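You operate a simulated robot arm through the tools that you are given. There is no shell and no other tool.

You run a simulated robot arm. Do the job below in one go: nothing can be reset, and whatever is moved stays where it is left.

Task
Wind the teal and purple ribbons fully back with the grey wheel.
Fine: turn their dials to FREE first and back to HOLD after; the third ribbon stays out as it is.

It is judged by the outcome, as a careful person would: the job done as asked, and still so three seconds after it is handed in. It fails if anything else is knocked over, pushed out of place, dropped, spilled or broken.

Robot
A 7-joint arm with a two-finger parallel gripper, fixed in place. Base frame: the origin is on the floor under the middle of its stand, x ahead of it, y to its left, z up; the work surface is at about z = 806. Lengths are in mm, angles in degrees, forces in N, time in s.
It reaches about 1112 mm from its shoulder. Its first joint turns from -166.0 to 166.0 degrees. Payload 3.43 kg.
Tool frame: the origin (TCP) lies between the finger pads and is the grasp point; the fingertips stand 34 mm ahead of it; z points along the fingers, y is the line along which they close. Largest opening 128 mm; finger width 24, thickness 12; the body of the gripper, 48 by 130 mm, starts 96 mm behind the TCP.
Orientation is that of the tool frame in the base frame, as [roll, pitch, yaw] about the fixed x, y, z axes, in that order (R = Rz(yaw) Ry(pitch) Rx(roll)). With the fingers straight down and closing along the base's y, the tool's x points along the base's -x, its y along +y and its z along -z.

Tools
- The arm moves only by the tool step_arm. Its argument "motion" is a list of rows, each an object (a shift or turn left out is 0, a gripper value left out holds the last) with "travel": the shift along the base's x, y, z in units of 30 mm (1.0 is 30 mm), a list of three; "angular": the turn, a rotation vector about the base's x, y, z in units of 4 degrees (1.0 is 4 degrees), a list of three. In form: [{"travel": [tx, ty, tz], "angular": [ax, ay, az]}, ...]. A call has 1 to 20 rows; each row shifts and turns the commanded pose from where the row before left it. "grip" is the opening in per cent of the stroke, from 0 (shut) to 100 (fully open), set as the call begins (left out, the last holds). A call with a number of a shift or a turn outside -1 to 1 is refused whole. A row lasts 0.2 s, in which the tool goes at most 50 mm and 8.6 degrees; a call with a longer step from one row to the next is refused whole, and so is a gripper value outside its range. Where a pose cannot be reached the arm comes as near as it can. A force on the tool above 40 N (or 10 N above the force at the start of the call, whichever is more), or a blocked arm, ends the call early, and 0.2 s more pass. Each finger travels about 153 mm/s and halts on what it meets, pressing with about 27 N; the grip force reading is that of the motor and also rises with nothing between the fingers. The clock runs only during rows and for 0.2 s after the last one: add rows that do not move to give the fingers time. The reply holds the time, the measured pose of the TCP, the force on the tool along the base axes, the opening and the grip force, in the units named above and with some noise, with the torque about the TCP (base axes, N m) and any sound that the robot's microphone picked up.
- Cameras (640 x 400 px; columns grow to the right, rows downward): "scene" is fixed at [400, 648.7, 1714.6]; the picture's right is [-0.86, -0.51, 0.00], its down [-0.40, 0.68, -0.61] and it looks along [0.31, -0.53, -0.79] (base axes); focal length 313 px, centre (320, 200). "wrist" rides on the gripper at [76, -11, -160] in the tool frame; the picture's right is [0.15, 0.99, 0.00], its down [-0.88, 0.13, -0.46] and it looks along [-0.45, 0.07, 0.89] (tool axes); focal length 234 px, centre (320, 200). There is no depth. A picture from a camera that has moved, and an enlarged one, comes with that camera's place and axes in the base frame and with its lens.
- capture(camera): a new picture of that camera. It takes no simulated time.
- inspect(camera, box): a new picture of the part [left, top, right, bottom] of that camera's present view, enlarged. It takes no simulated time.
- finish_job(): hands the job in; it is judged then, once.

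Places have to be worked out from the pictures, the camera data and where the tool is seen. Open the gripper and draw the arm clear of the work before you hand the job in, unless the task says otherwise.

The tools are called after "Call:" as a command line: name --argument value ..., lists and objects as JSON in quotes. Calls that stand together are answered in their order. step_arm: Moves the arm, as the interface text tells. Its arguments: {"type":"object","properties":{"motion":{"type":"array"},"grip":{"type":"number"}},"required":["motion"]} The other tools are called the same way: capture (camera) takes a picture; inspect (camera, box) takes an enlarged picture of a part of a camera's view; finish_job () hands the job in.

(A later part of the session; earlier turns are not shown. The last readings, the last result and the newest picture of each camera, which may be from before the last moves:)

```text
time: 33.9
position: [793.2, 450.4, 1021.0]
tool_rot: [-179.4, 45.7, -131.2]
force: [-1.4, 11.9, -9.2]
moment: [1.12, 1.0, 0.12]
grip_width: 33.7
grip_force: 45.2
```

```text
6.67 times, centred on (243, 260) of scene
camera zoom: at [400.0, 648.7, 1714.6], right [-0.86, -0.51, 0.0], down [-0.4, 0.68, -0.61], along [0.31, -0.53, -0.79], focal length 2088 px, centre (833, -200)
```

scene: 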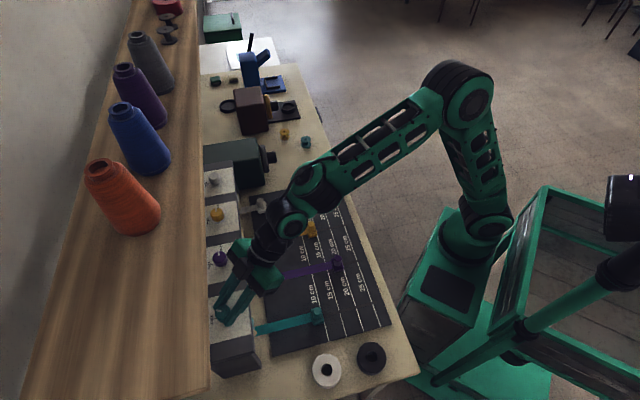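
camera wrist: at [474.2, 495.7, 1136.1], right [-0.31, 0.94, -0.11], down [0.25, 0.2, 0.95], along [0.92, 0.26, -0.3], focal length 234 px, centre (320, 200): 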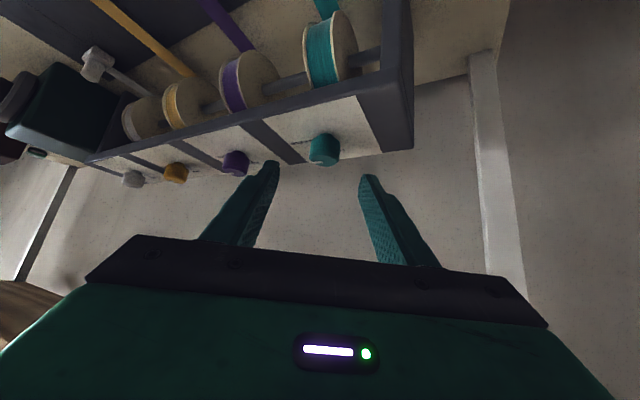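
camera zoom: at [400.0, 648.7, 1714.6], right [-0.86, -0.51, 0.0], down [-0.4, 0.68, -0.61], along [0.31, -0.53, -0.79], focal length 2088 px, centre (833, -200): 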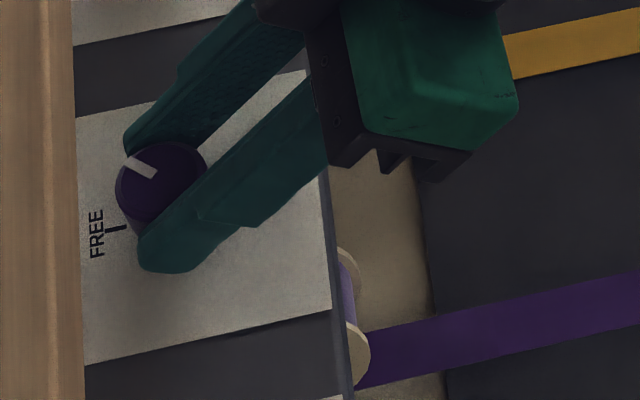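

The dial is turning well. I relieve about 1 mm in +y and continue 40°.

Call:
step_arm --motion '[{"travel": [-0.005, 0.04, -0.02]}, {"travel": [0.0307, -0.025, 0], "angular": [0, 0, 1]}, {"travel": [0.0323, -0.0228, 0], "angular": [0, 0, 1]}, {"travel": [0.0338, -0.0205, 0], "angular": [0, 0, 1]}, {"travel": [0.0352, -0.0181, 0], "angular": [0, 0, 1]}, {"travel": [0.0364, -0.0156, 0], "angular": [0, 0, 1]}, {"travel": [0.0374, -0.013, 0], "angular": [0, 0, 1]}, {"travel": [0.0382, -0.0104, 0], "angular": [0, 0, 1]}, {"travel": [0.0388, -0.0077, 0], "angular": [0, 0, 1]}, {"travel": [0.0393, -0.005, 0], "angular": [0, 0, 1]}, {"travel": [0.0395, -0.0022, 0], "angular": [0, 0, 1]}, {"travel": [0, 0, 0]}]'

Call:
inspect --camera "scene" --box '[195, 230, 291, 290]'

```text
time: 36.5
position: [800.4, 448.0, 1020.3]
tool_rot: [-179.4, 45.8, -91.1]
force: [-21.7, -16.8, 2.7]
moment: [-0.17, 1.72, 0.36]
grip_width: 33.6
grip_force: 44.8
```

```text
6.67 times, centred on (243, 260) of scene
camera zoom: at [400.0, 648.7, 1714.6], right [-0.86, -0.51, 0.0], down [-0.4, 0.68, -0.61], along [0.31, -0.53, -0.79], focal length 2088 px, centre (833, -200)
```

zoom: 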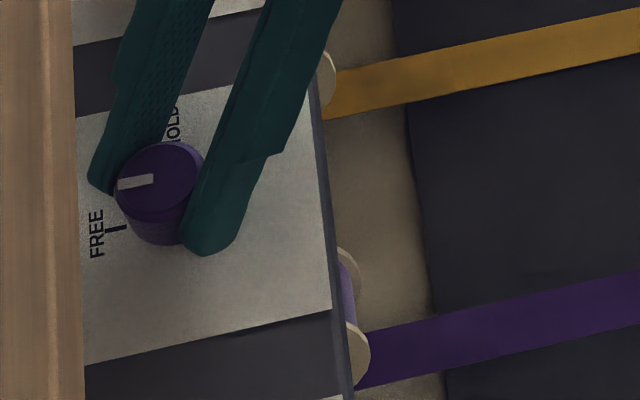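

The pointer is within about 2–3° of FREE, with some side load in −x. I relieve the load and add the last 3°, then open.

Call:
step_arm --motion '[{"travel": [-0.06, -0.045, 0], "angular": [0, 0, 0.4]}, {"travel": [0.01, 0, 0], "angular": [0, 0, 0.35]}, {"travel": [0, 0, 0]}]'

Call:
step_arm --motion '[{"travel": [0, 0, 0]}, {"travel": [0, 0, 0]}]' --grip 55

Call:
inspect --camera "scene" --box '[195, 230, 291, 290]'

```text
time: 37.3
position: [801.6, 447.1, 1020.0]
tool_rot: [-179.4, 45.9, -88.2]
force: [1.3, 11.0, -2.7]
moment: [1.22, 1.26, -0.77]
grip_width: 33.6
grip_force: 45.0
```

```text
time: 37.9
position: [802.6, 445.6, 1019.4]
tool_rot: [-179.3, 45.7, -88.3]
force: [-0.9, 0.1, 0.7]
moment: [-0.01, 0.01, 0.0]
grip_width: 70.4
grip_force: 0.1
```

```text
6.67 times, centred on (243, 260) of scene
camera zoom: at [400.0, 648.7, 1714.6], right [-0.86, -0.51, 0.0], down [-0.4, 0.68, -0.61], along [0.31, -0.53, -0.79], focal length 2088 px, centre (833, -200)
```

zoom: 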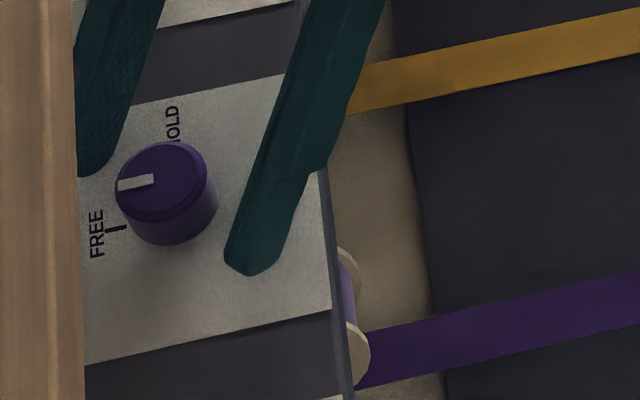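

The last few degrees met a firm stop and the purple pointer lines up with FREE, so both dials are free. I retreat and move over to view the grey wheel.

Call:
step_arm --motion '[{"travel": [0.017, -0.598, 0.58]}, {"travel": [0.017, -0.598, 0.58]}, {"travel": [0.017, -0.598, 0.58]}, {"travel": [0.017, -0.598, 0.58]}, {"travel": [0.233, -0.98, -0.087], "angular": [0, 0, -1]}, {"travel": [0.233, -0.98, -0.087], "angular": [0, 0, -1]}, {"travel": [0.233, -0.98, -0.087], "angular": [0, 0, -1]}, {"travel": [0.233, -0.98, -0.087], "angular": [0, 0, -1]}, {"travel": [0.233, -0.98, -0.087], "angular": [0, 0, -1]}, {"travel": [0.233, -0.98, -0.087], "angular": [0, 0, -1]}, {"travel": [0.233, -0.98, -0.087], "angular": [0, 0, -1]}, {"travel": [0.233, -0.98, -0.087], "angular": [0, 0, -1]}, {"travel": [0.233, -0.98, -0.087], "angular": [0, 0, -1]}, {"travel": [0.233, -0.98, -0.087], "angular": [0, 0, -1]}, {"travel": [0.233, -0.98, -0.087], "angular": [0, 0, -1]}, {"travel": [0.233, -0.98, -0.087], "angular": [0, 0, -1]}, {"travel": [0.233, -0.98, -0.087]}, {"travel": [0.233, -0.98, -0.087]}, {"travel": [0.233, -0.98, -0.087]}, {"travel": [0, 0, 0]}]'

Call:
capture --camera "wrist"

Call:
capture --camera "scene"

```text
time: 42.1
position: [908.7, -66.4, 1049.6]
tool_rot: [-179.2, 45.8, -136.3]
force: [-1.0, 0.5, -0.2]
moment: [0.02, -0.01, -0.01]
grip_width: 70.2
grip_force: 0.1
```

```text
taken
camera wrist: at [794.2, -190.1, 1107.3], right [-0.75, 0.65, -0.11], down [0.11, 0.3, 0.95], along [0.65, 0.7, -0.3], focal length 234 px, centre (320, 200)
```

wrist: 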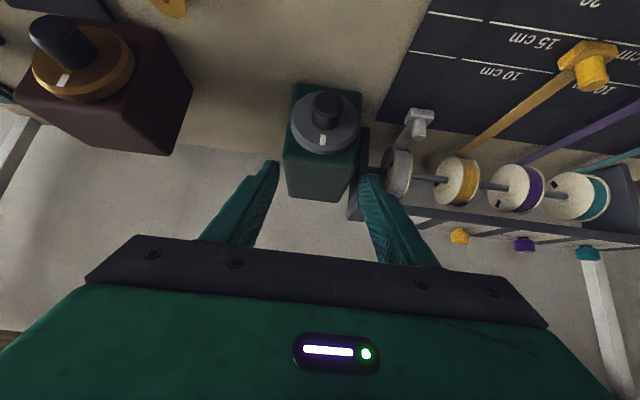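

```text
taken
```

scene: 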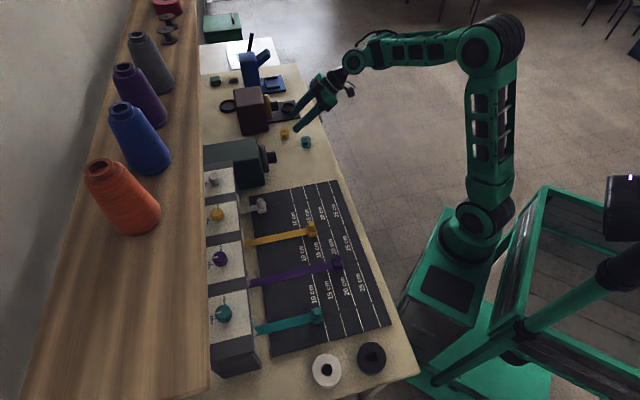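

The wheel is straight ahead of the gripper. I zoom in to locate its hub and disc, and see the spools and clips.

Call:
inspect --camera "wrist" --box '[265, 70, 393, 150]'

Call:
inspect --camera "wrist" --box '[380, 100, 640, 262]'

Call:
inspect --camera "scene" --box '[225, 125, 321, 185]'

```text
5.00 times, centred on (329, 110) of wrist
camera zoom: at [794.2, -190.1, 1107.3], right [-0.75, 0.65, -0.11], down [0.11, 0.3, 0.95], along [0.65, 0.7, -0.3], focal length 1171 px, centre (275, 650)
```

zoom: 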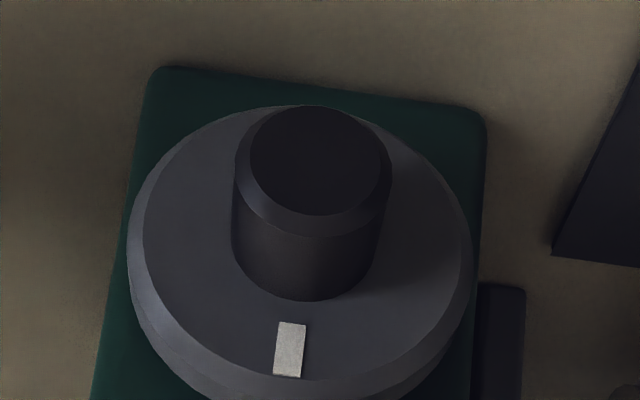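

```text
2.46 times, centred on (510, 181) of wrist
camera zoom: at [794.2, -190.1, 1107.3], right [-0.75, 0.65, -0.11], down [0.11, 0.3, 0.95], along [0.65, 0.7, -0.3], focal length 576 px, centre (-148, 247)
```

zoom: 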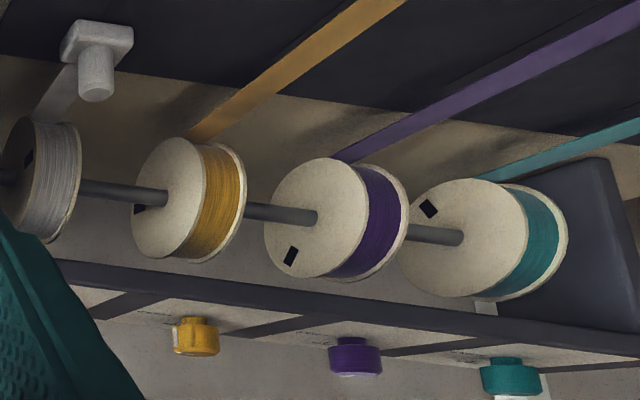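

```text
6.67 times, centred on (273, 155) of scene
camera zoom: at [400.0, 648.7, 1714.6], right [-0.86, -0.51, 0.0], down [-0.4, 0.68, -0.61], along [0.31, -0.53, -0.79], focal length 2088 px, centre (633, 500)
```

zoom: 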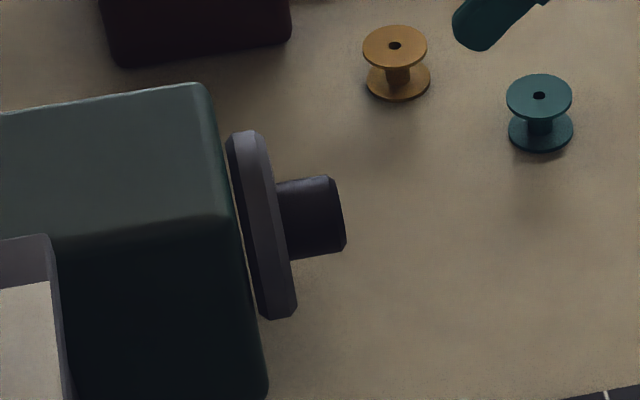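

The wheel axis is at about (975, −3, 882) along azimuth 44.8°. The hub is 43 mm across with its end at n≈695 along that normal, and the disc face is at n≈728. Before going low I roll the tool 90° about its own axis, so the camera points sideways rather than down to the table.

Call:
step_arm --motion '[{"angular": [0.728, 0.696, -0.98]}, {"angular": [0.728, 0.696, -0.98]}, {"angular": [0.728, 0.696, -0.98]}, {"angular": [0.728, 0.696, -0.98]}, {"angular": [0.728, 0.696, -0.98]}, {"angular": [0.728, 0.696, -0.98]}, {"angular": [0.728, 0.696, -0.98]}, {"angular": [0.728, 0.696, -0.98]}, {"angular": [0.728, 0.696, -0.98]}, {"angular": [0.728, 0.696, -0.98]}, {"angular": [0.728, 0.696, -0.98]}, {"angular": [0.728, 0.696, -0.98]}, {"angular": [0.728, 0.696, -0.98]}, {"angular": [0.728, 0.696, -0.98]}, {"angular": [0.728, 0.696, -0.98]}, {"angular": [0.728, 0.696, -0.98]}, {"angular": [0, 0, 0]}]'

Call:
capture --camera "wrist"

Call:
capture --camera "scene"

```text
time: 45.7
position: [909.6, -66.3, 1049.5]
tool_rot: [135.0, 0.1, 133.7]
force: [-0.4, -0.5, 0.3]
moment: [0.04, -0.01, -0.01]
grip_width: 69.9
grip_force: 0.0
```

```text
taken
camera wrist: at [769.1, -96.2, 1154.8], right [0.4, 0.59, 0.7], down [0.44, -0.8, 0.42], along [0.8, 0.14, -0.58], focal length 234 px, centre (320, 200)
```

wrist: 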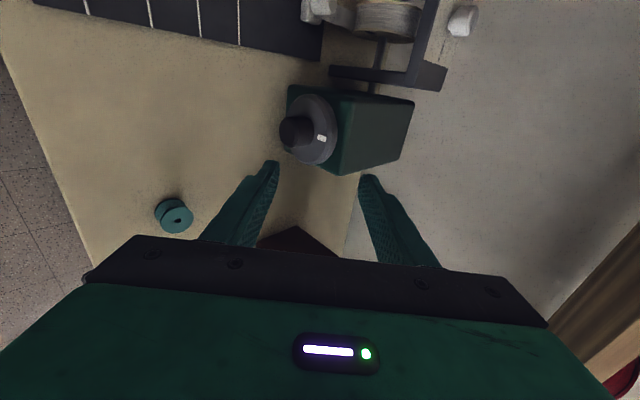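

```text
taken
```

scene: 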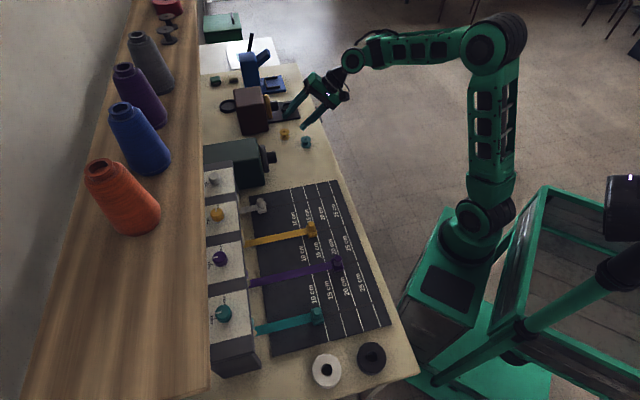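

A horizontal gripper body would leave only about 6–10 mm above the bench at hub height. Instead I'll grip the hub as I did the dials, with the tool 45° from above and the fingers on either side, and turn the tool about the wheel axis. I undo the roll and come to a pre-grasp in front of the hub.

Call:
step_arm --motion '[{"angular": [-0.728, -0.696, 0.98]}, {"angular": [-0.728, -0.696, 0.98]}, {"angular": [-0.728, -0.696, 0.98]}, {"angular": [-0.728, -0.696, 0.98]}, {"angular": [-0.728, -0.696, 0.98]}, {"angular": [-0.728, -0.696, 0.98]}, {"angular": [-0.728, -0.696, 0.98]}, {"angular": [-0.728, -0.696, 0.98]}, {"angular": [-0.728, -0.696, 0.98]}, {"angular": [-0.728, -0.696, 0.98]}, {"angular": [-0.728, -0.696, 0.98]}, {"angular": [-0.728, -0.696, 0.98]}, {"angular": [-0.728, -0.696, 0.98]}, {"angular": [-0.728, -0.696, 0.98]}, {"angular": [-0.728, -0.696, 0.98]}, {"angular": [-0.728, -0.696, 0.98]}, {"travel": [0.24, 0.22, -0.96], "angular": [0, 0, 0.275]}, {"travel": [0.24, 0.22, -0.96]}, {"travel": [0.24, 0.22, -0.96]}, {"angular": [0, 0, 0]}]'

Call:
capture --camera "wrist"

Call:
inspect --camera "wrist" --box '[240, 80, 400, 180]'

Call:
inspect --camera "scene" --box '[225, 100, 385, 200]'

```text
time: 49.9
position: [930.6, -45.2, 964.6]
tool_rot: [-179.4, 45.7, -135.1]
force: [0.0, -1.0, -0.5]
moment: [0.03, 0.01, 0.01]
grip_width: 70.4
grip_force: 0.0
```

```text
taken
camera wrist: at [818.2, -172.2, 1020.8], right [-0.76, 0.64, -0.11], down [0.11, 0.3, 0.95], along [0.64, 0.71, -0.3], focal length 234 px, centre (320, 200)
```

wrist: 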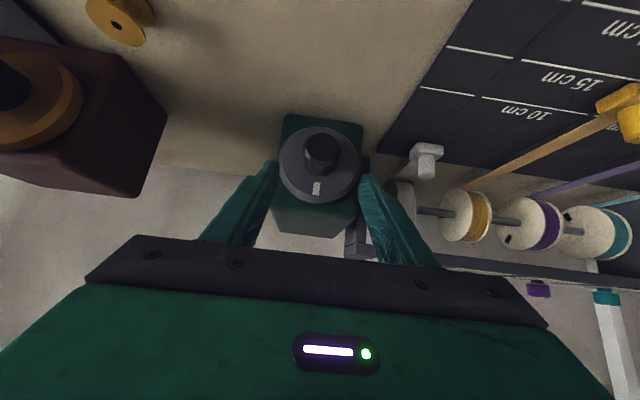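

```text
4.00 times, centred on (320, 130) of wrist
camera zoom: at [818.2, -172.2, 1020.8], right [-0.76, 0.64, -0.11], down [0.11, 0.3, 0.95], along [0.64, 0.71, -0.3], focal length 937 px, centre (320, 480)
```

zoom: 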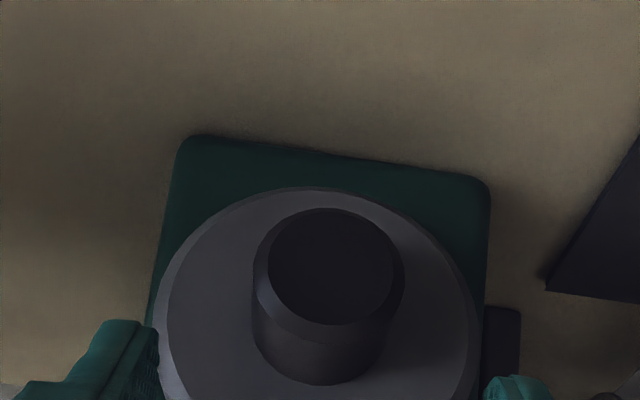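

```text
4.00 times, centred on (305, 150) of scene
camera zoom: at [400.0, 648.7, 1714.6], right [-0.86, -0.51, 0.0], down [-0.4, 0.68, -0.61], along [0.31, -0.53, -0.79], focal length 1253 px, centre (380, 400)
```

zoom: 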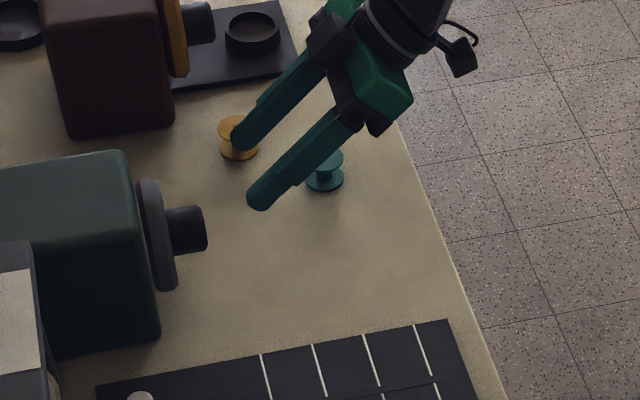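

Hub location confirmed at t≈688–690, z≈883. I descend along the tool axis to straddle the hub, stopping a few mm short of the disc face.

Call:
step_arm --motion '[{"travel": [0.3, 0.298, -0.43]}, {"travel": [0.3, 0.298, -0.43]}, {"travel": [0.3, 0.298, -0.43]}, {"travel": [0.3, 0.298, -0.43]}, {"travel": [0.3, 0.298, -0.43]}, {"travel": [0, 0, 0]}]'

Call:
inspect --camera "wrist" --box '[200, 80, 440, 230]'

Call:
inspect --camera "scene" --box '[225, 100, 385, 200]'

```text
time: 51.3
position: [976.2, -1.9, 899.6]
tool_rot: [-179.2, 45.8, -135.2]
force: [1.2, 0.2, -0.3]
moment: [0.0, 0.02, 0.03]
grip_width: 70.4
grip_force: 0.0
```

```text
2.67 times, centred on (320, 155) of wrist
camera zoom: at [863.2, -127.9, 955.8], right [-0.76, 0.64, -0.11], down [0.11, 0.3, 0.95], along [0.64, 0.71, -0.3], focal length 624 px, centre (320, 320)
```

zoom: 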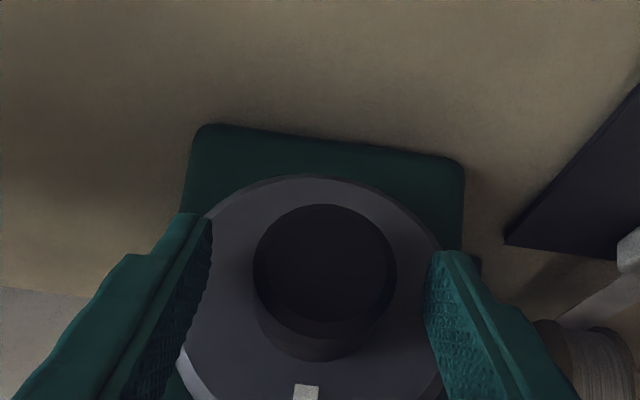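

```text
4.00 times, centred on (305, 150) of scene
camera zoom: at [400.0, 648.7, 1714.6], right [-0.86, -0.51, 0.0], down [-0.4, 0.68, -0.61], along [0.31, -0.53, -0.79], focal length 1253 px, centre (380, 400)
```

zoom: 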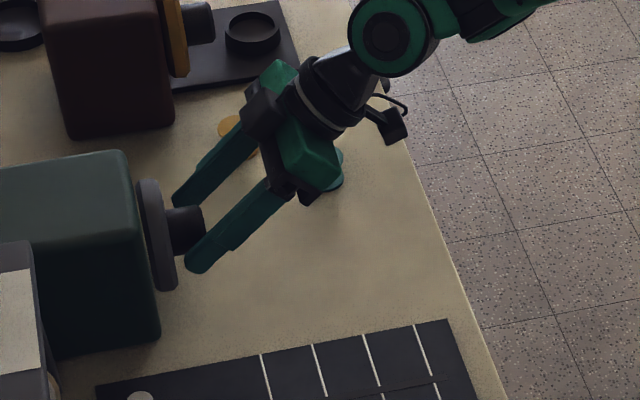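

The fingers straddle the hub and are slightly off centre (about 1.8 mm). I nudge and close.

Call:
step_arm --motion '[{"travel": [-0.042, 0.043, 0]}, {"travel": [0, 0, 0]}]'

Call:
step_arm --motion '[{"travel": [0, 0, 0]}, {"travel": [0, 0, 0]}, {"travel": [0, 0, 0]}]' --grip 0

Call:
inspect --camera "wrist" --box '[200, 80, 440, 230]'

Call:
inspect --camera "wrist" --box '[400, 100, 640, 250]'

Call:
inspect --camera "scene" --box '[235, 190, 395, 350]'

```text
time: 51.9
position: [973.9, -1.1, 899.3]
tool_rot: [-179.4, 45.8, -135.2]
force: [0.0, 0.8, -0.8]
moment: [-0.03, 0.04, 0.0]
grip_width: 70.7
grip_force: 0.0
```

```text
time: 52.7
position: [975.2, -0.7, 899.1]
tool_rot: [-179.4, 45.8, -135.1]
force: [7.2, -3.0, -0.8]
moment: [-0.13, 0.02, 1.29]
grip_width: 44.1
grip_force: 44.2
```

```text
2.67 times, centred on (320, 155) of wrist
camera zoom: at [862.3, -127.0, 955.9], right [-0.76, 0.64, -0.11], down [0.11, 0.3, 0.95], along [0.64, 0.71, -0.3], focal length 624 px, centre (320, 320)
```

zoom: 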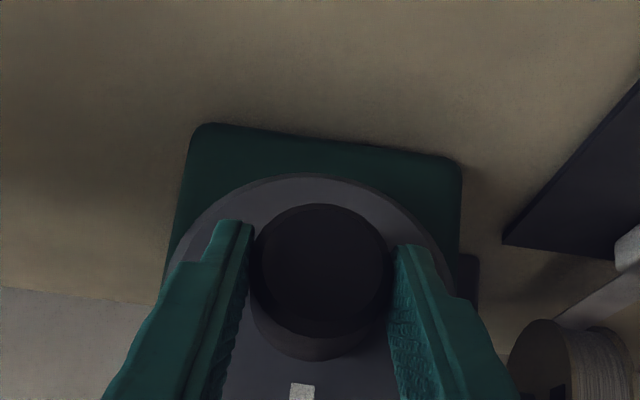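

```text
2.67 times, centred on (520, 175) of wrist
camera zoom: at [862.3, -127.0, 955.9], right [-0.76, 0.64, -0.11], down [0.11, 0.3, 0.95], along [0.64, 0.71, -0.3], focal length 624 px, centre (-213, 267)
```

zoom: 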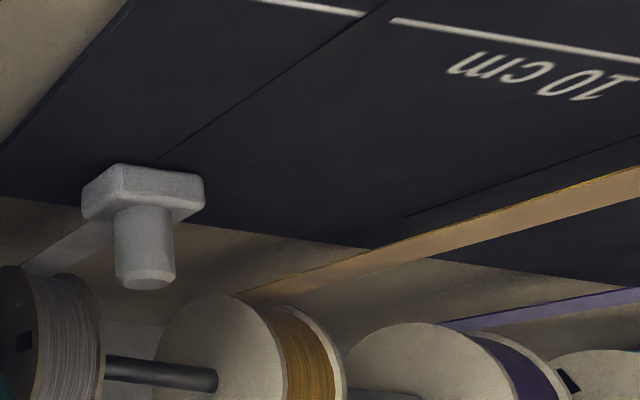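

```text
2.50 times, centred on (315, 270) of scene
camera zoom: at [400.0, 648.7, 1714.6], right [-0.86, -0.51, 0.0], down [-0.4, 0.68, -0.61], along [0.31, -0.53, -0.79], focal length 783 px, centre (332, 25)
```

zoom: 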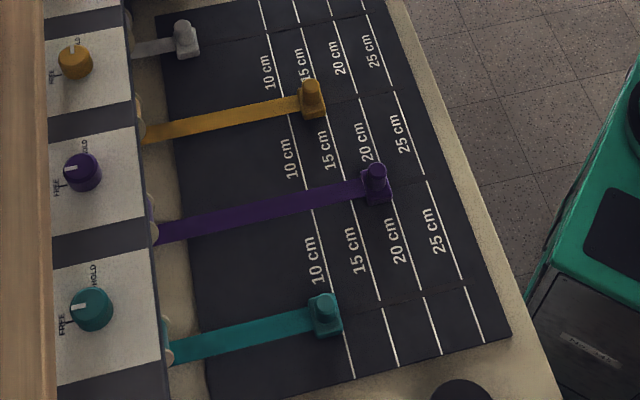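

The hub is gripped at 44 mm. As a test I turn the wheel 20° clockwise, seen from the front, and then compare the ribbons.

Call:
step_arm --motion '[{"travel": [0.017, -0.017, 0]}, {"travel": [0.0338, -0.034, -0.0021], "angular": [0.887, 0.881, 0]}, {"travel": [0.0335, -0.0338, -0.0063], "angular": [0.887, 0.881, 0]}, {"travel": [0.033, -0.0333, -0.0104], "angular": [0.887, 0.881, 0]}, {"travel": [0.0323, -0.0325, -0.0144], "angular": [0.887, 0.881, 0]}, {"travel": [0, 0, 0]}]'

Call:
inspect --camera "scene" --box '[235, 190, 395, 350]'

Call:
capture --camera "wrist"

```text
time: 54.1
position: [978.3, -3.4, 898.3]
tool_rot: [152.9, 42.3, -154.4]
force: [-12.7, 2.1, -1.7]
moment: [0.84, -0.65, 1.71]
grip_width: 43.8
grip_force: 44.8
```

```text
2.50 times, centred on (315, 270) of scene
camera zoom: at [400.0, 648.7, 1714.6], right [-0.86, -0.51, 0.0], down [-0.4, 0.68, -0.61], along [0.31, -0.53, -0.79], focal length 783 px, centre (332, 25)
```

zoom: 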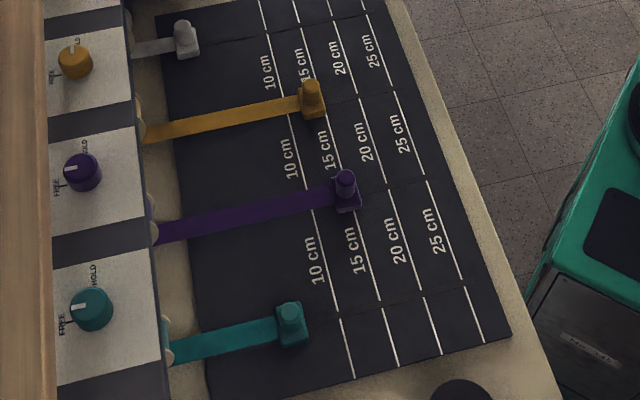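

```text
taken
camera wrist: at [879.4, -144.3, 948.3], right [-0.75, 0.62, 0.23], down [0.34, 0.06, 0.94], along [0.56, 0.78, -0.26], focal length 234 px, centre (320, 200)
```

wrist: 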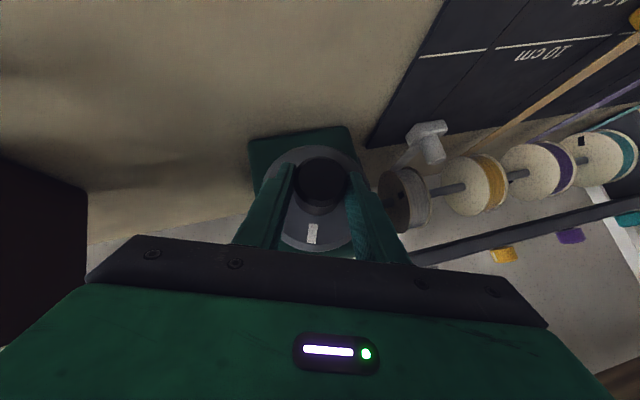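

Clockwise winds both ribbons in, about 34 mm per 20° of wheel, while yellow and grey stay put. I continue in small steps and watch teal, which is shorter.

Call:
step_arm --motion '[{"travel": [-0.024, 0.002, 0]}, {"travel": [0.0312, -0.0315, -0.0184], "angular": [0.887, 0.881, 0]}, {"travel": [0.03, -0.0302, -0.0222], "angular": [0.887, 0.881, 0]}, {"travel": [0, 0, 0]}]'

Call:
inspect --camera "scene" --box '[235, 190, 395, 350]'

```text
time: 55.1
position: [979.4, -5.5, 897.3]
tool_rot: [140.9, 38.4, -162.3]
force: [-12.5, 4.1, -0.3]
moment: [0.76, -0.57, 1.89]
grip_width: 43.9
grip_force: 44.6
```

```text
2.50 times, centred on (315, 270) of scene
camera zoom: at [400.0, 648.7, 1714.6], right [-0.86, -0.51, 0.0], down [-0.4, 0.68, -0.61], along [0.31, -0.53, -0.79], focal length 783 px, centre (332, 25)
```

zoom: 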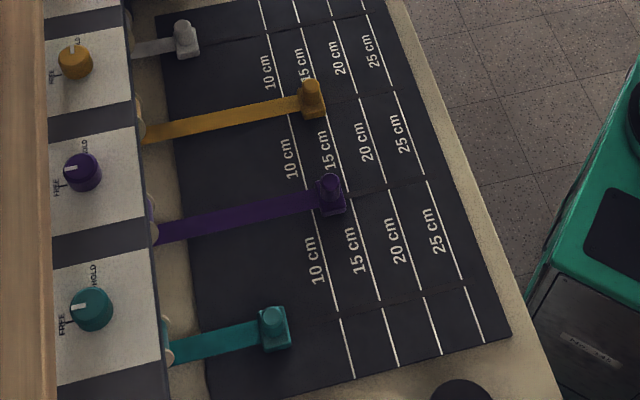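

Steady progress of about 17 px per 10°. Teal needs roughly 25° more and purple about 70°. I go another 15°.

Call:
step_arm --motion '[{"travel": [-0.012, 0.012, 0]}, {"travel": [0.0285, -0.0287, -0.0258], "angular": [0.887, 0.881, 0]}, {"travel": [0.0268, -0.027, -0.0292], "angular": [0.887, 0.881, 0]}, {"travel": [0.0249, -0.0251, -0.0324], "angular": [0.887, 0.881, 0]}, {"travel": [0, 0, 0]}]'

Call:
inspect --camera "scene" --box '[235, 190, 395, 350]'

Call:
capture --camera "wrist"

```text
time: 56.3
position: [980.7, -7.5, 895.4]
tool_rot: [125.4, 30.5, -171.2]
force: [-13.2, 8.2, 3.3]
moment: [1.19, -0.9, 1.38]
grip_width: 43.6
grip_force: 44.7
```

```text
2.50 times, centred on (315, 270) of scene
camera zoom: at [400.0, 648.7, 1714.6], right [-0.86, -0.51, 0.0], down [-0.4, 0.68, -0.61], along [0.31, -0.53, -0.79], focal length 783 px, centre (332, 25)
```

zoom: 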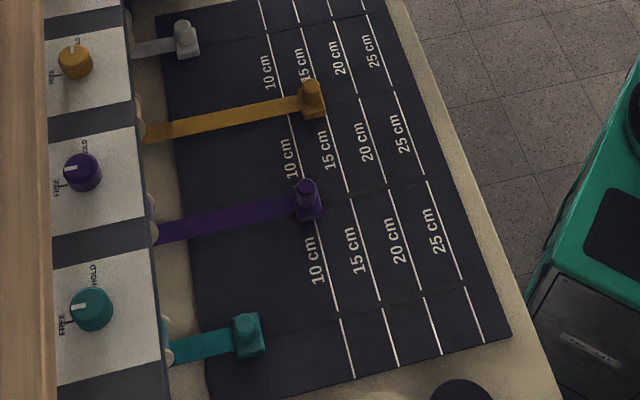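

```text
taken
camera wrist: at [895.9, -161.0, 928.3], right [-0.62, 0.48, 0.62], down [0.61, -0.2, 0.77], along [0.5, 0.85, -0.17], focal length 234 px, centre (320, 200)
```

wrist: 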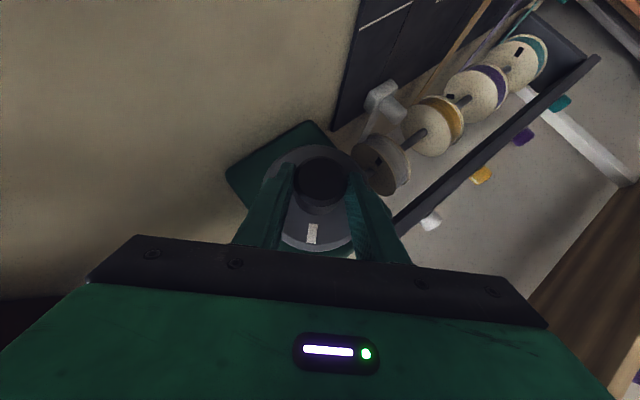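

Teal is close to the position matching the grey clip's resting place. I correct the small side load and go 5° at a time now.

Call:
step_arm --motion '[{"travel": [-0.026, 0.026, 0]}, {"travel": [0.0228, -0.023, -0.0354], "angular": [0.887, 0.881, 0]}, {"travel": [0, 0, 0]}]'

Call:
inspect --camera "scene" --box '[235, 260, 325, 350]'

Call:
inspect --camera "scene" --box '[225, 170, 325, 270]'

```text
time: 57.1
position: [981.7, -8.6, 893.9]
tool_rot: [120.9, 27.5, -173.5]
force: [-5.9, 7.8, 9.6]
moment: [1.22, -0.91, 1.13]
grip_width: 43.7
grip_force: 45.4
```

```text
4.44 times, centred on (280, 305) of scene
camera zoom: at [400.0, 648.7, 1714.6], right [-0.86, -0.51, 0.0], down [-0.4, 0.68, -0.61], along [0.31, -0.53, -0.79], focal length 1392 px, centre (498, -267)
```

zoom: 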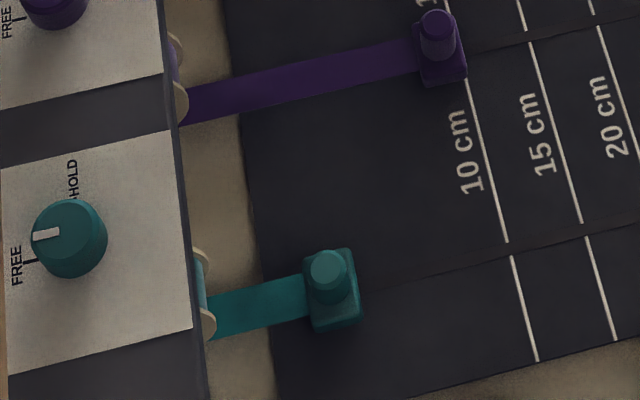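

```text
4.00 times, centred on (275, 220) of scene
camera zoom: at [400.0, 648.7, 1714.6], right [-0.86, -0.51, 0.0], down [-0.4, 0.68, -0.61], along [0.31, -0.53, -0.79], focal length 1253 px, centre (500, 120)
```

zoom: 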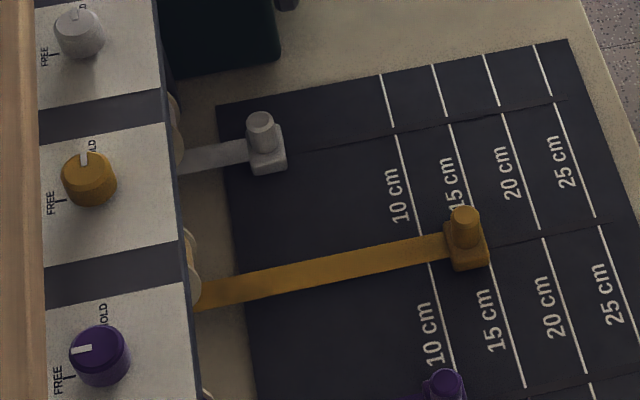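

Teal's clip still has about 10 mm more than the grey clip's gap to the board edge. Another 5°.

Call:
step_arm --motion '[{"travel": [-0.01, 0.01, 0.01]}, {"travel": [0.0206, -0.0207, -0.0381], "angular": [0.887, 0.881, 0]}, {"travel": [0, 0, 0]}]'

Call:
inspect --camera "scene" --box '[235, 260, 325, 350]'

```text
time: 57.9
position: [983.1, -8.2, 894.7]
tool_rot: [116.6, 24.3, -175.3]
force: [4.2, 7.5, 15.5]
moment: [1.16, -0.95, 0.7]
grip_width: 43.7
grip_force: 45.3
```

```text
4.44 times, centred on (280, 305) of scene
camera zoom: at [400.0, 648.7, 1714.6], right [-0.86, -0.51, 0.0], down [-0.4, 0.68, -0.61], along [0.31, -0.53, -0.79], focal length 1392 px, centre (498, -267)
```

zoom: 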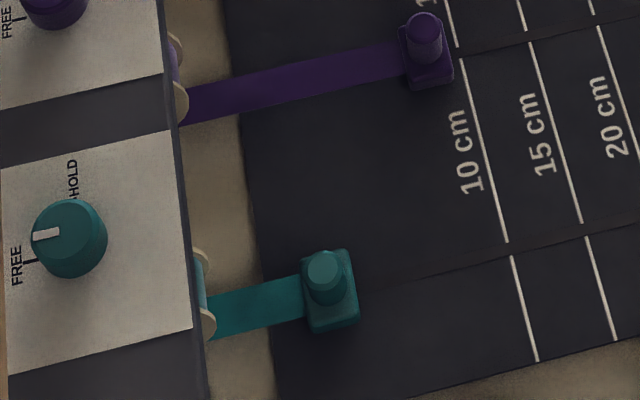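

Teal moved only about 2 mm while purple kept going, so teal has reached its end stop. Purple needs about 48° more. I open the fingers in place and check the free pose before rotating back around the hub for another stroke.

Call:
step_arm --motion '[{"travel": [0, 0, 0]}, {"travel": [0, 0, 0]}]' --grip 55

Call:
capture --camera "wrist"

Call:
inspect --camera "scene" --box '[225, 100, 385, 200]'

Call:
inspect --camera "scene" --box '[235, 260, 325, 350]'

```text
time: 58.5
position: [982.1, -9.8, 891.9]
tool_rot: [116.7, 24.2, -175.4]
force: [-0.2, -0.2, 0.3]
moment: [0.0, -0.03, -0.01]
grip_width: 70.3
grip_force: 0.0
```

```text
taken
camera wrist: at [900.0, -166.2, 916.6], right [-0.53, 0.4, 0.75], down [0.7, -0.29, 0.65], along [0.48, 0.87, -0.13], focal length 234 px, centre (320, 200)
```

wrist: 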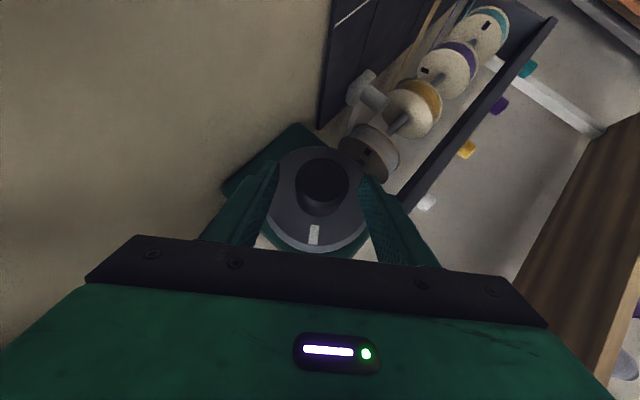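

```text
4.00 times, centred on (305, 150) of scene
camera zoom: at [400.0, 648.7, 1714.6], right [-0.86, -0.51, 0.0], down [-0.4, 0.68, -0.61], along [0.31, -0.53, -0.79], focal length 1253 px, centre (380, 400)
```

zoom: 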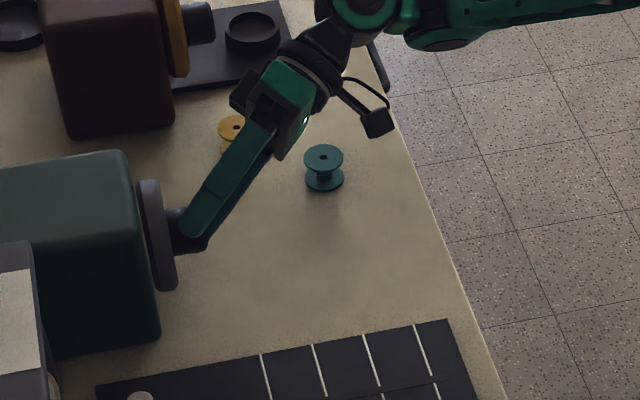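

```text
4.44 times, centred on (280, 305) of scene
camera zoom: at [400.0, 648.7, 1714.6], right [-0.86, -0.51, 0.0], down [-0.4, 0.68, -0.61], along [0.31, -0.53, -0.79], focal length 1392 px, centre (498, -267)
```

zoom: 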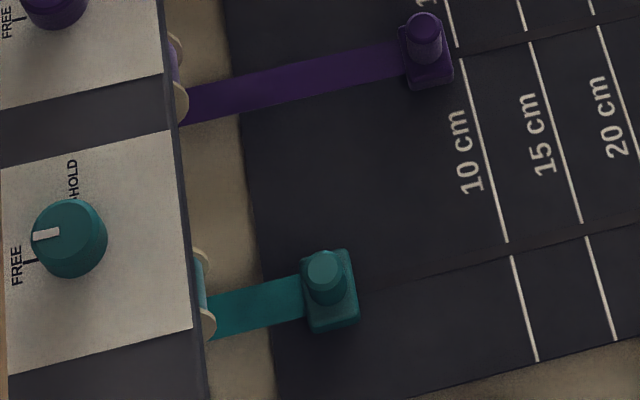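

The ribbons hold after release. From the grip forces the true wheel axis is t≈688, z≈887. I rotate back 100° around the hub with the fingers open.

Call:
step_arm --motion '[{"travel": [-0.0716, 0.0017, 0.1119], "angular": [-0.887, -0.881, 0]}, {"travel": [-0.0173, 0.0175, 0.0268], "angular": [-0.887, -0.881, 0]}, {"travel": [-0.0189, 0.019, 0.0246], "angular": [-0.887, -0.881, 0]}, {"travel": [-0.0204, 0.0205, 0.0222], "angular": [-0.887, -0.881, 0]}, {"travel": [-0.0216, 0.0218, 0.0196], "angular": [-0.887, -0.881, 0]}, {"travel": [-0.0228, 0.0229, 0.0168], "angular": [-0.887, -0.881, 0]}, {"travel": [-0.0237, 0.0239, 0.0139], "angular": [-0.887, -0.881, 0]}, {"travel": [-0.0245, 0.0246, 0.0109], "angular": [-0.887, -0.881, 0]}, {"travel": [-0.025, 0.0252, 0.0079], "angular": [-0.887, -0.881, 0]}, {"travel": [-0.0254, 0.0256, 0.0048], "angular": [-0.887, -0.881, 0]}, {"travel": [-0.0256, 0.0258, 0.0016], "angular": [-0.887, -0.881, 0]}, {"travel": [-0.0256, 0.0258, -0.0016], "angular": [-0.887, -0.881, 0]}, {"travel": [-0.0254, 0.0256, -0.0048], "angular": [-0.887, -0.881, 0]}, {"travel": [-0.025, 0.0252, -0.0079], "angular": [-0.887, -0.881, 0]}, {"travel": [-0.0245, 0.0246, -0.0109], "angular": [-0.887, -0.881, 0]}, {"travel": [-0.0237, 0.0239, -0.0139], "angular": [-0.887, -0.881, 0]}, {"travel": [-0.0228, 0.0229, -0.0168], "angular": [-0.887, -0.881, 0]}, {"travel": [-0.0216, 0.0218, -0.0196], "angular": [-0.887, -0.881, 0]}, {"travel": [-0.0204, 0.0205, -0.0222], "angular": [-0.887, -0.881, 0]}, {"travel": [0, 0, 0]}]'

Call:
capture --camera "wrist"

Call:
inspect --camera "scene" --box '[225, 100, 385, 200]'

Call:
inspect --camera "scene" --box '[235, 190, 395, 350]'

```text
time: 62.7
position: [967.4, 3.4, 897.1]
tool_rot: [-129.1, 33.2, -101.6]
force: [0.6, -0.2, 0.0]
moment: [0.01, -0.01, -0.02]
grip_width: 70.5
grip_force: 0.1
```

```text
taken
camera wrist: at [827.6, -94.8, 946.6], right [-0.55, 0.42, -0.72], down [-0.3, 0.71, 0.64], along [0.78, 0.57, -0.27], focal length 234 px, centre (320, 200)
```

wrist: 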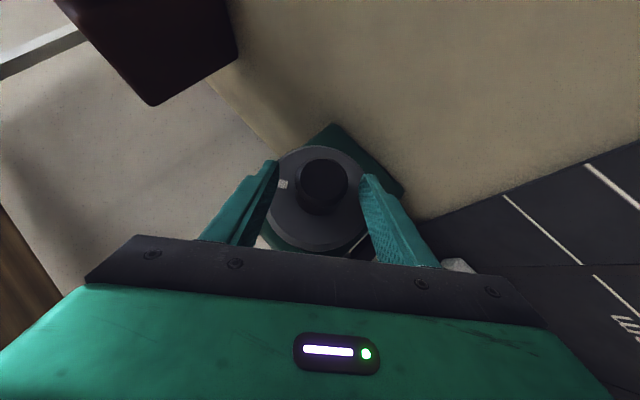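

```text
4.00 times, centred on (305, 150) of scene
camera zoom: at [400.0, 648.7, 1714.6], right [-0.86, -0.51, 0.0], down [-0.4, 0.68, -0.61], along [0.31, -0.53, -0.79], focal length 1253 px, centre (380, 400)
```

zoom: 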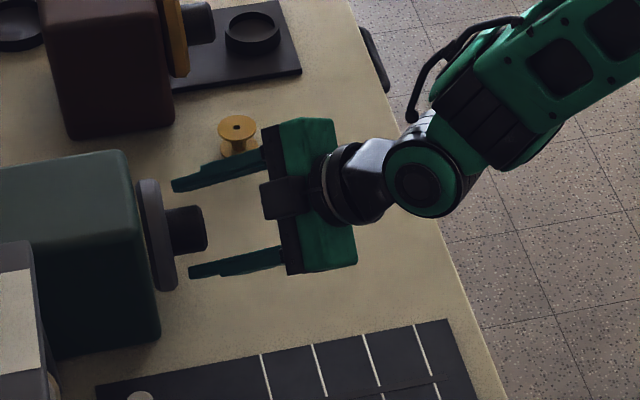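

```text
2.50 times, centred on (315, 270) of scene
camera zoom: at [400.0, 648.7, 1714.6], right [-0.86, -0.51, 0.0], down [-0.4, 0.68, -0.61], along [0.31, -0.53, -0.79], focal length 783 px, centre (332, 25)
```

zoom: 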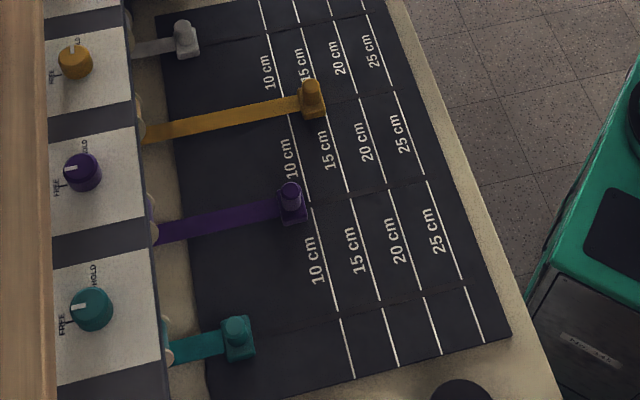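

The gripper is at ψ≈−40° with the hub centred between the fingers. I close for the second stroke.

Call:
step_arm --motion '[{"travel": [0, 0, 0]}, {"travel": [0, 0, 0]}, {"travel": [0, 0, 0]}]' --grip 0

```text
time: 63.5
position: [966.0, 5.1, 896.5]
tool_rot: [-129.3, 33.1, -101.7]
force: [-6.5, 1.2, -3.6]
moment: [-0.45, 0.65, 1.23]
grip_width: 43.7
grip_force: 45.2
```

Gripped. I relieve the small offset and turn clockwise 30°.

Call:
step_arm --motion '[{"travel": [-0.027, 0.027, -0.032]}, {"travel": [0.0226, -0.0228, 0.0251], "angular": [0.887, 0.881, 0]}, {"travel": [0.0241, -0.0242, 0.0222], "angular": [0.887, 0.881, 0]}, {"travel": [0.0253, -0.0255, 0.0191], "angular": [0.887, 0.881, 0]}, {"travel": [0.0264, -0.0266, 0.0159], "angular": [0.887, 0.881, 0]}, {"travel": [0.0273, -0.0275, 0.0126], "angular": [0.887, 0.881, 0]}, {"travel": [0.028, -0.0282, 0.0092], "angular": [0.887, 0.881, 0]}, {"travel": [0, 0, 0]}]'

Call:
inspect --camera "scene" --box '[235, 190, 395, 350]'

Call:
inspect --camera "scene" --box '[235, 260, 325, 350]'

```text
time: 65.3
position: [971.7, -0.6, 898.9]
tool_rot: [-165.2, 44.8, -125.1]
force: [3.2, -5.7, -1.3]
moment: [0.04, -0.08, 1.38]
grip_width: 43.7
grip_force: 44.9
```

```text
2.50 times, centred on (315, 270) of scene
camera zoom: at [400.0, 648.7, 1714.6], right [-0.86, -0.51, 0.0], down [-0.4, 0.68, -0.61], along [0.31, -0.53, -0.79], focal length 783 px, centre (332, 25)
```

zoom: 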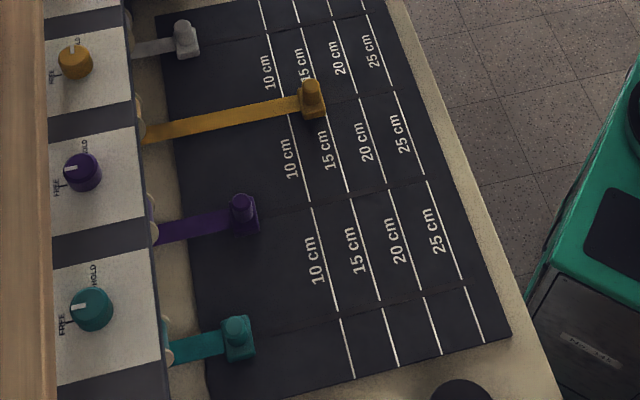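

```text
4.44 times, centred on (280, 305) of scene
camera zoom: at [400.0, 648.7, 1714.6], right [-0.86, -0.51, 0.0], down [-0.4, 0.68, -0.61], along [0.31, -0.53, -0.79], focal length 1392 px, centre (498, -267)
```

zoom: 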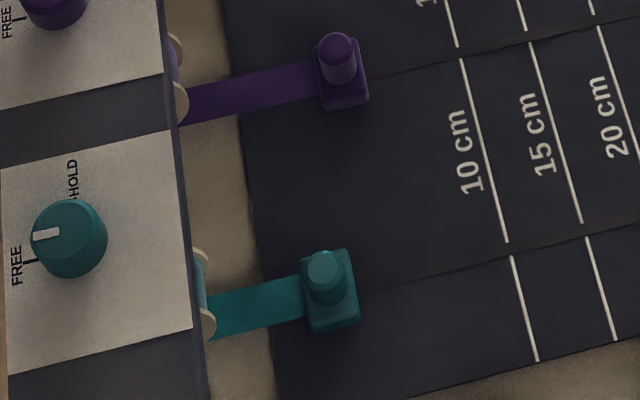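

Teal hasn't moved over 30° of wheel, so it's confirmed at its end stop. Purple needs about 14° more. I turn 15° and check.

Call:
step_arm --motion '[{"travel": [0.0284, -0.0286, 0.0057], "angular": [0.887, 0.881, 0]}, {"travel": [0.0287, -0.0289, 0.0021], "angular": [0.887, 0.881, 0]}, {"travel": [0.0287, -0.0289, -0.0014], "angular": [0.887, 0.881, 0]}, {"travel": [0, 0, 0]}]'

Call:
inspect --camera "scene" --box '[235, 260, 325, 350]'

```text
time: 66.3
position: [973.4, -3.4, 900.3]
tool_rot: [173.5, 45.6, -140.3]
force: [5.5, -7.1, -0.8]
moment: [0.42, -0.57, 1.43]
grip_width: 43.7
grip_force: 45.1
```

```text
4.44 times, centred on (280, 305) of scene
camera zoom: at [400.0, 648.7, 1714.6], right [-0.86, -0.51, 0.0], down [-0.4, 0.68, -0.61], along [0.31, -0.53, -0.79], focal length 1392 px, centre (498, -267)
```

zoom: 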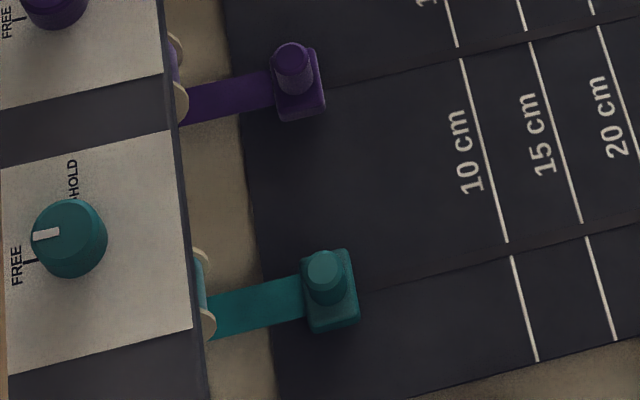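

Purple is about level with teal's end position. I turn 5° more to see whether it has stopped.

Call:
step_arm --motion '[{"travel": [0.0285, -0.0287, -0.005], "angular": [0.887, 0.881, 0]}, {"travel": [0, 0, 0]}]'

Call:
inspect --camera "scene" --box '[235, 260, 325, 350]'

```text
time: 66.9
position: [975.5, -2.5, 900.0]
tool_rot: [166.4, 44.9, -145.4]
force: [4.2, -8.6, 1.5]
moment: [0.11, -0.31, 1.4]
grip_width: 43.6
grip_force: 44.7
```

```text
4.44 times, centred on (280, 305) of scene
camera zoom: at [400.0, 648.7, 1714.6], right [-0.86, -0.51, 0.0], down [-0.4, 0.68, -0.61], along [0.31, -0.53, -0.79], focal length 1392 px, centre (498, -267)
```

zoom: 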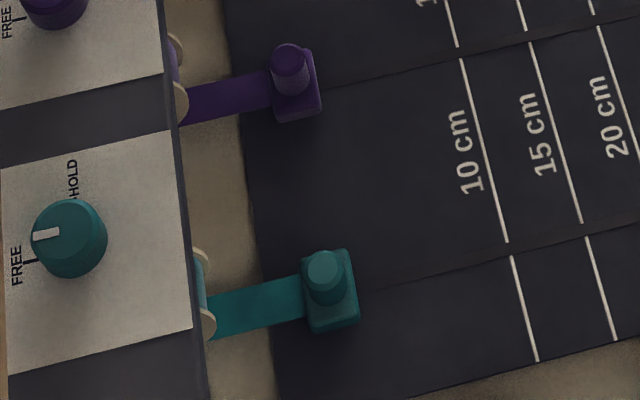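

Purple moved only about 2.5 mm in that 5°, so it's at its stop too. One more 5° to confirm that nothing moves.

Call:
step_arm --motion '[{"travel": [0.0281, -0.0283, -0.0085], "angular": [0.887, 0.881, 0]}, {"travel": [0, 0, 0]}]'

Call:
inspect --camera "scene" --box '[235, 260, 325, 350]'

Call:
inspect --camera "scene" --box '[225, 170, 325, 270]'

```text
time: 67.5
position: [976.4, -5.3, 898.3]
tool_rot: [159.5, 43.8, -150.1]
force: [2.1, -10.0, 0.7]
moment: [0.2, -0.39, 1.17]
grip_width: 43.4
grip_force: 45.3
```

```text
4.44 times, centred on (280, 305) of scene
camera zoom: at [400.0, 648.7, 1714.6], right [-0.86, -0.51, 0.0], down [-0.4, 0.68, -0.61], along [0.31, -0.53, -0.79], focal length 1392 px, centre (498, -267)
```

zoom: 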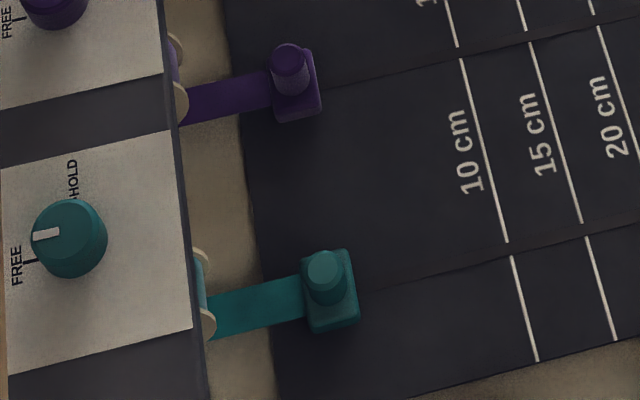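

```text
4.00 times, centred on (275, 220) of scene
camera zoom: at [400.0, 648.7, 1714.6], right [-0.86, -0.51, 0.0], down [-0.4, 0.68, -0.61], along [0.31, -0.53, -0.79], focal length 1253 px, centre (500, 120)
```

zoom: 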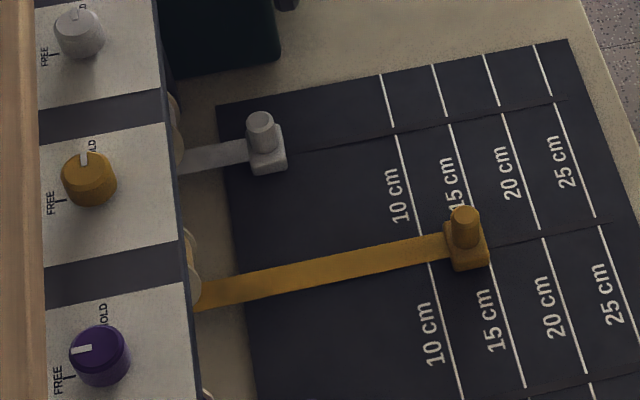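

Both clips are at their end stops, at the same resting place as the grey clip, and yellow is untouched. I open, retreat from the hub and raise to clear height.

Call:
step_arm --motion '[{"travel": [0, 0, 0]}, {"travel": [0, 0, 0]}, {"travel": [-0.32, -0.525, 0.563]}, {"travel": [-0.32, -0.525, 0.563]}, {"travel": [-0.32, -0.525, 0.563]}, {"travel": [-0.32, -0.525, 0.563]}, {"travel": [0, 0, 1.0], "angular": [-0.863, -0.857, 0]}, {"travel": [0, 0, 1.0], "angular": [-0.863, -0.857, 0]}, {"travel": [0, 0, 1.0], "angular": [-0.863, -0.857, 0]}, {"travel": [0, 0, 0]}]' --grip 55

Call:
capture --camera "scene"

```text
time: 69.7
position: [937.7, -68.1, 1058.1]
tool_rot: [-179.9, 45.8, -135.4]
force: [-0.1, -0.2, -0.1]
moment: [0.02, 0.02, 0.0]
grip_width: 70.5
grip_force: 0.1
```

```text
taken
```

scene: 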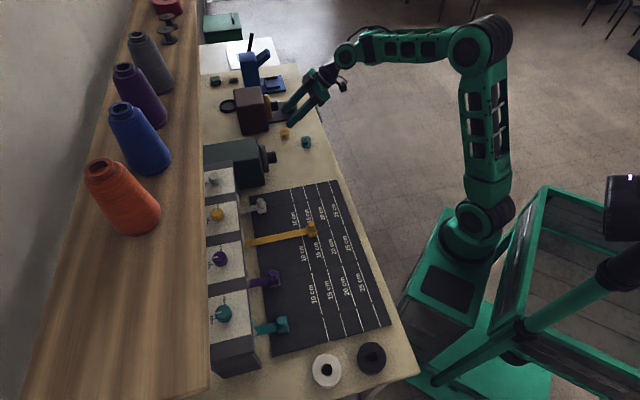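

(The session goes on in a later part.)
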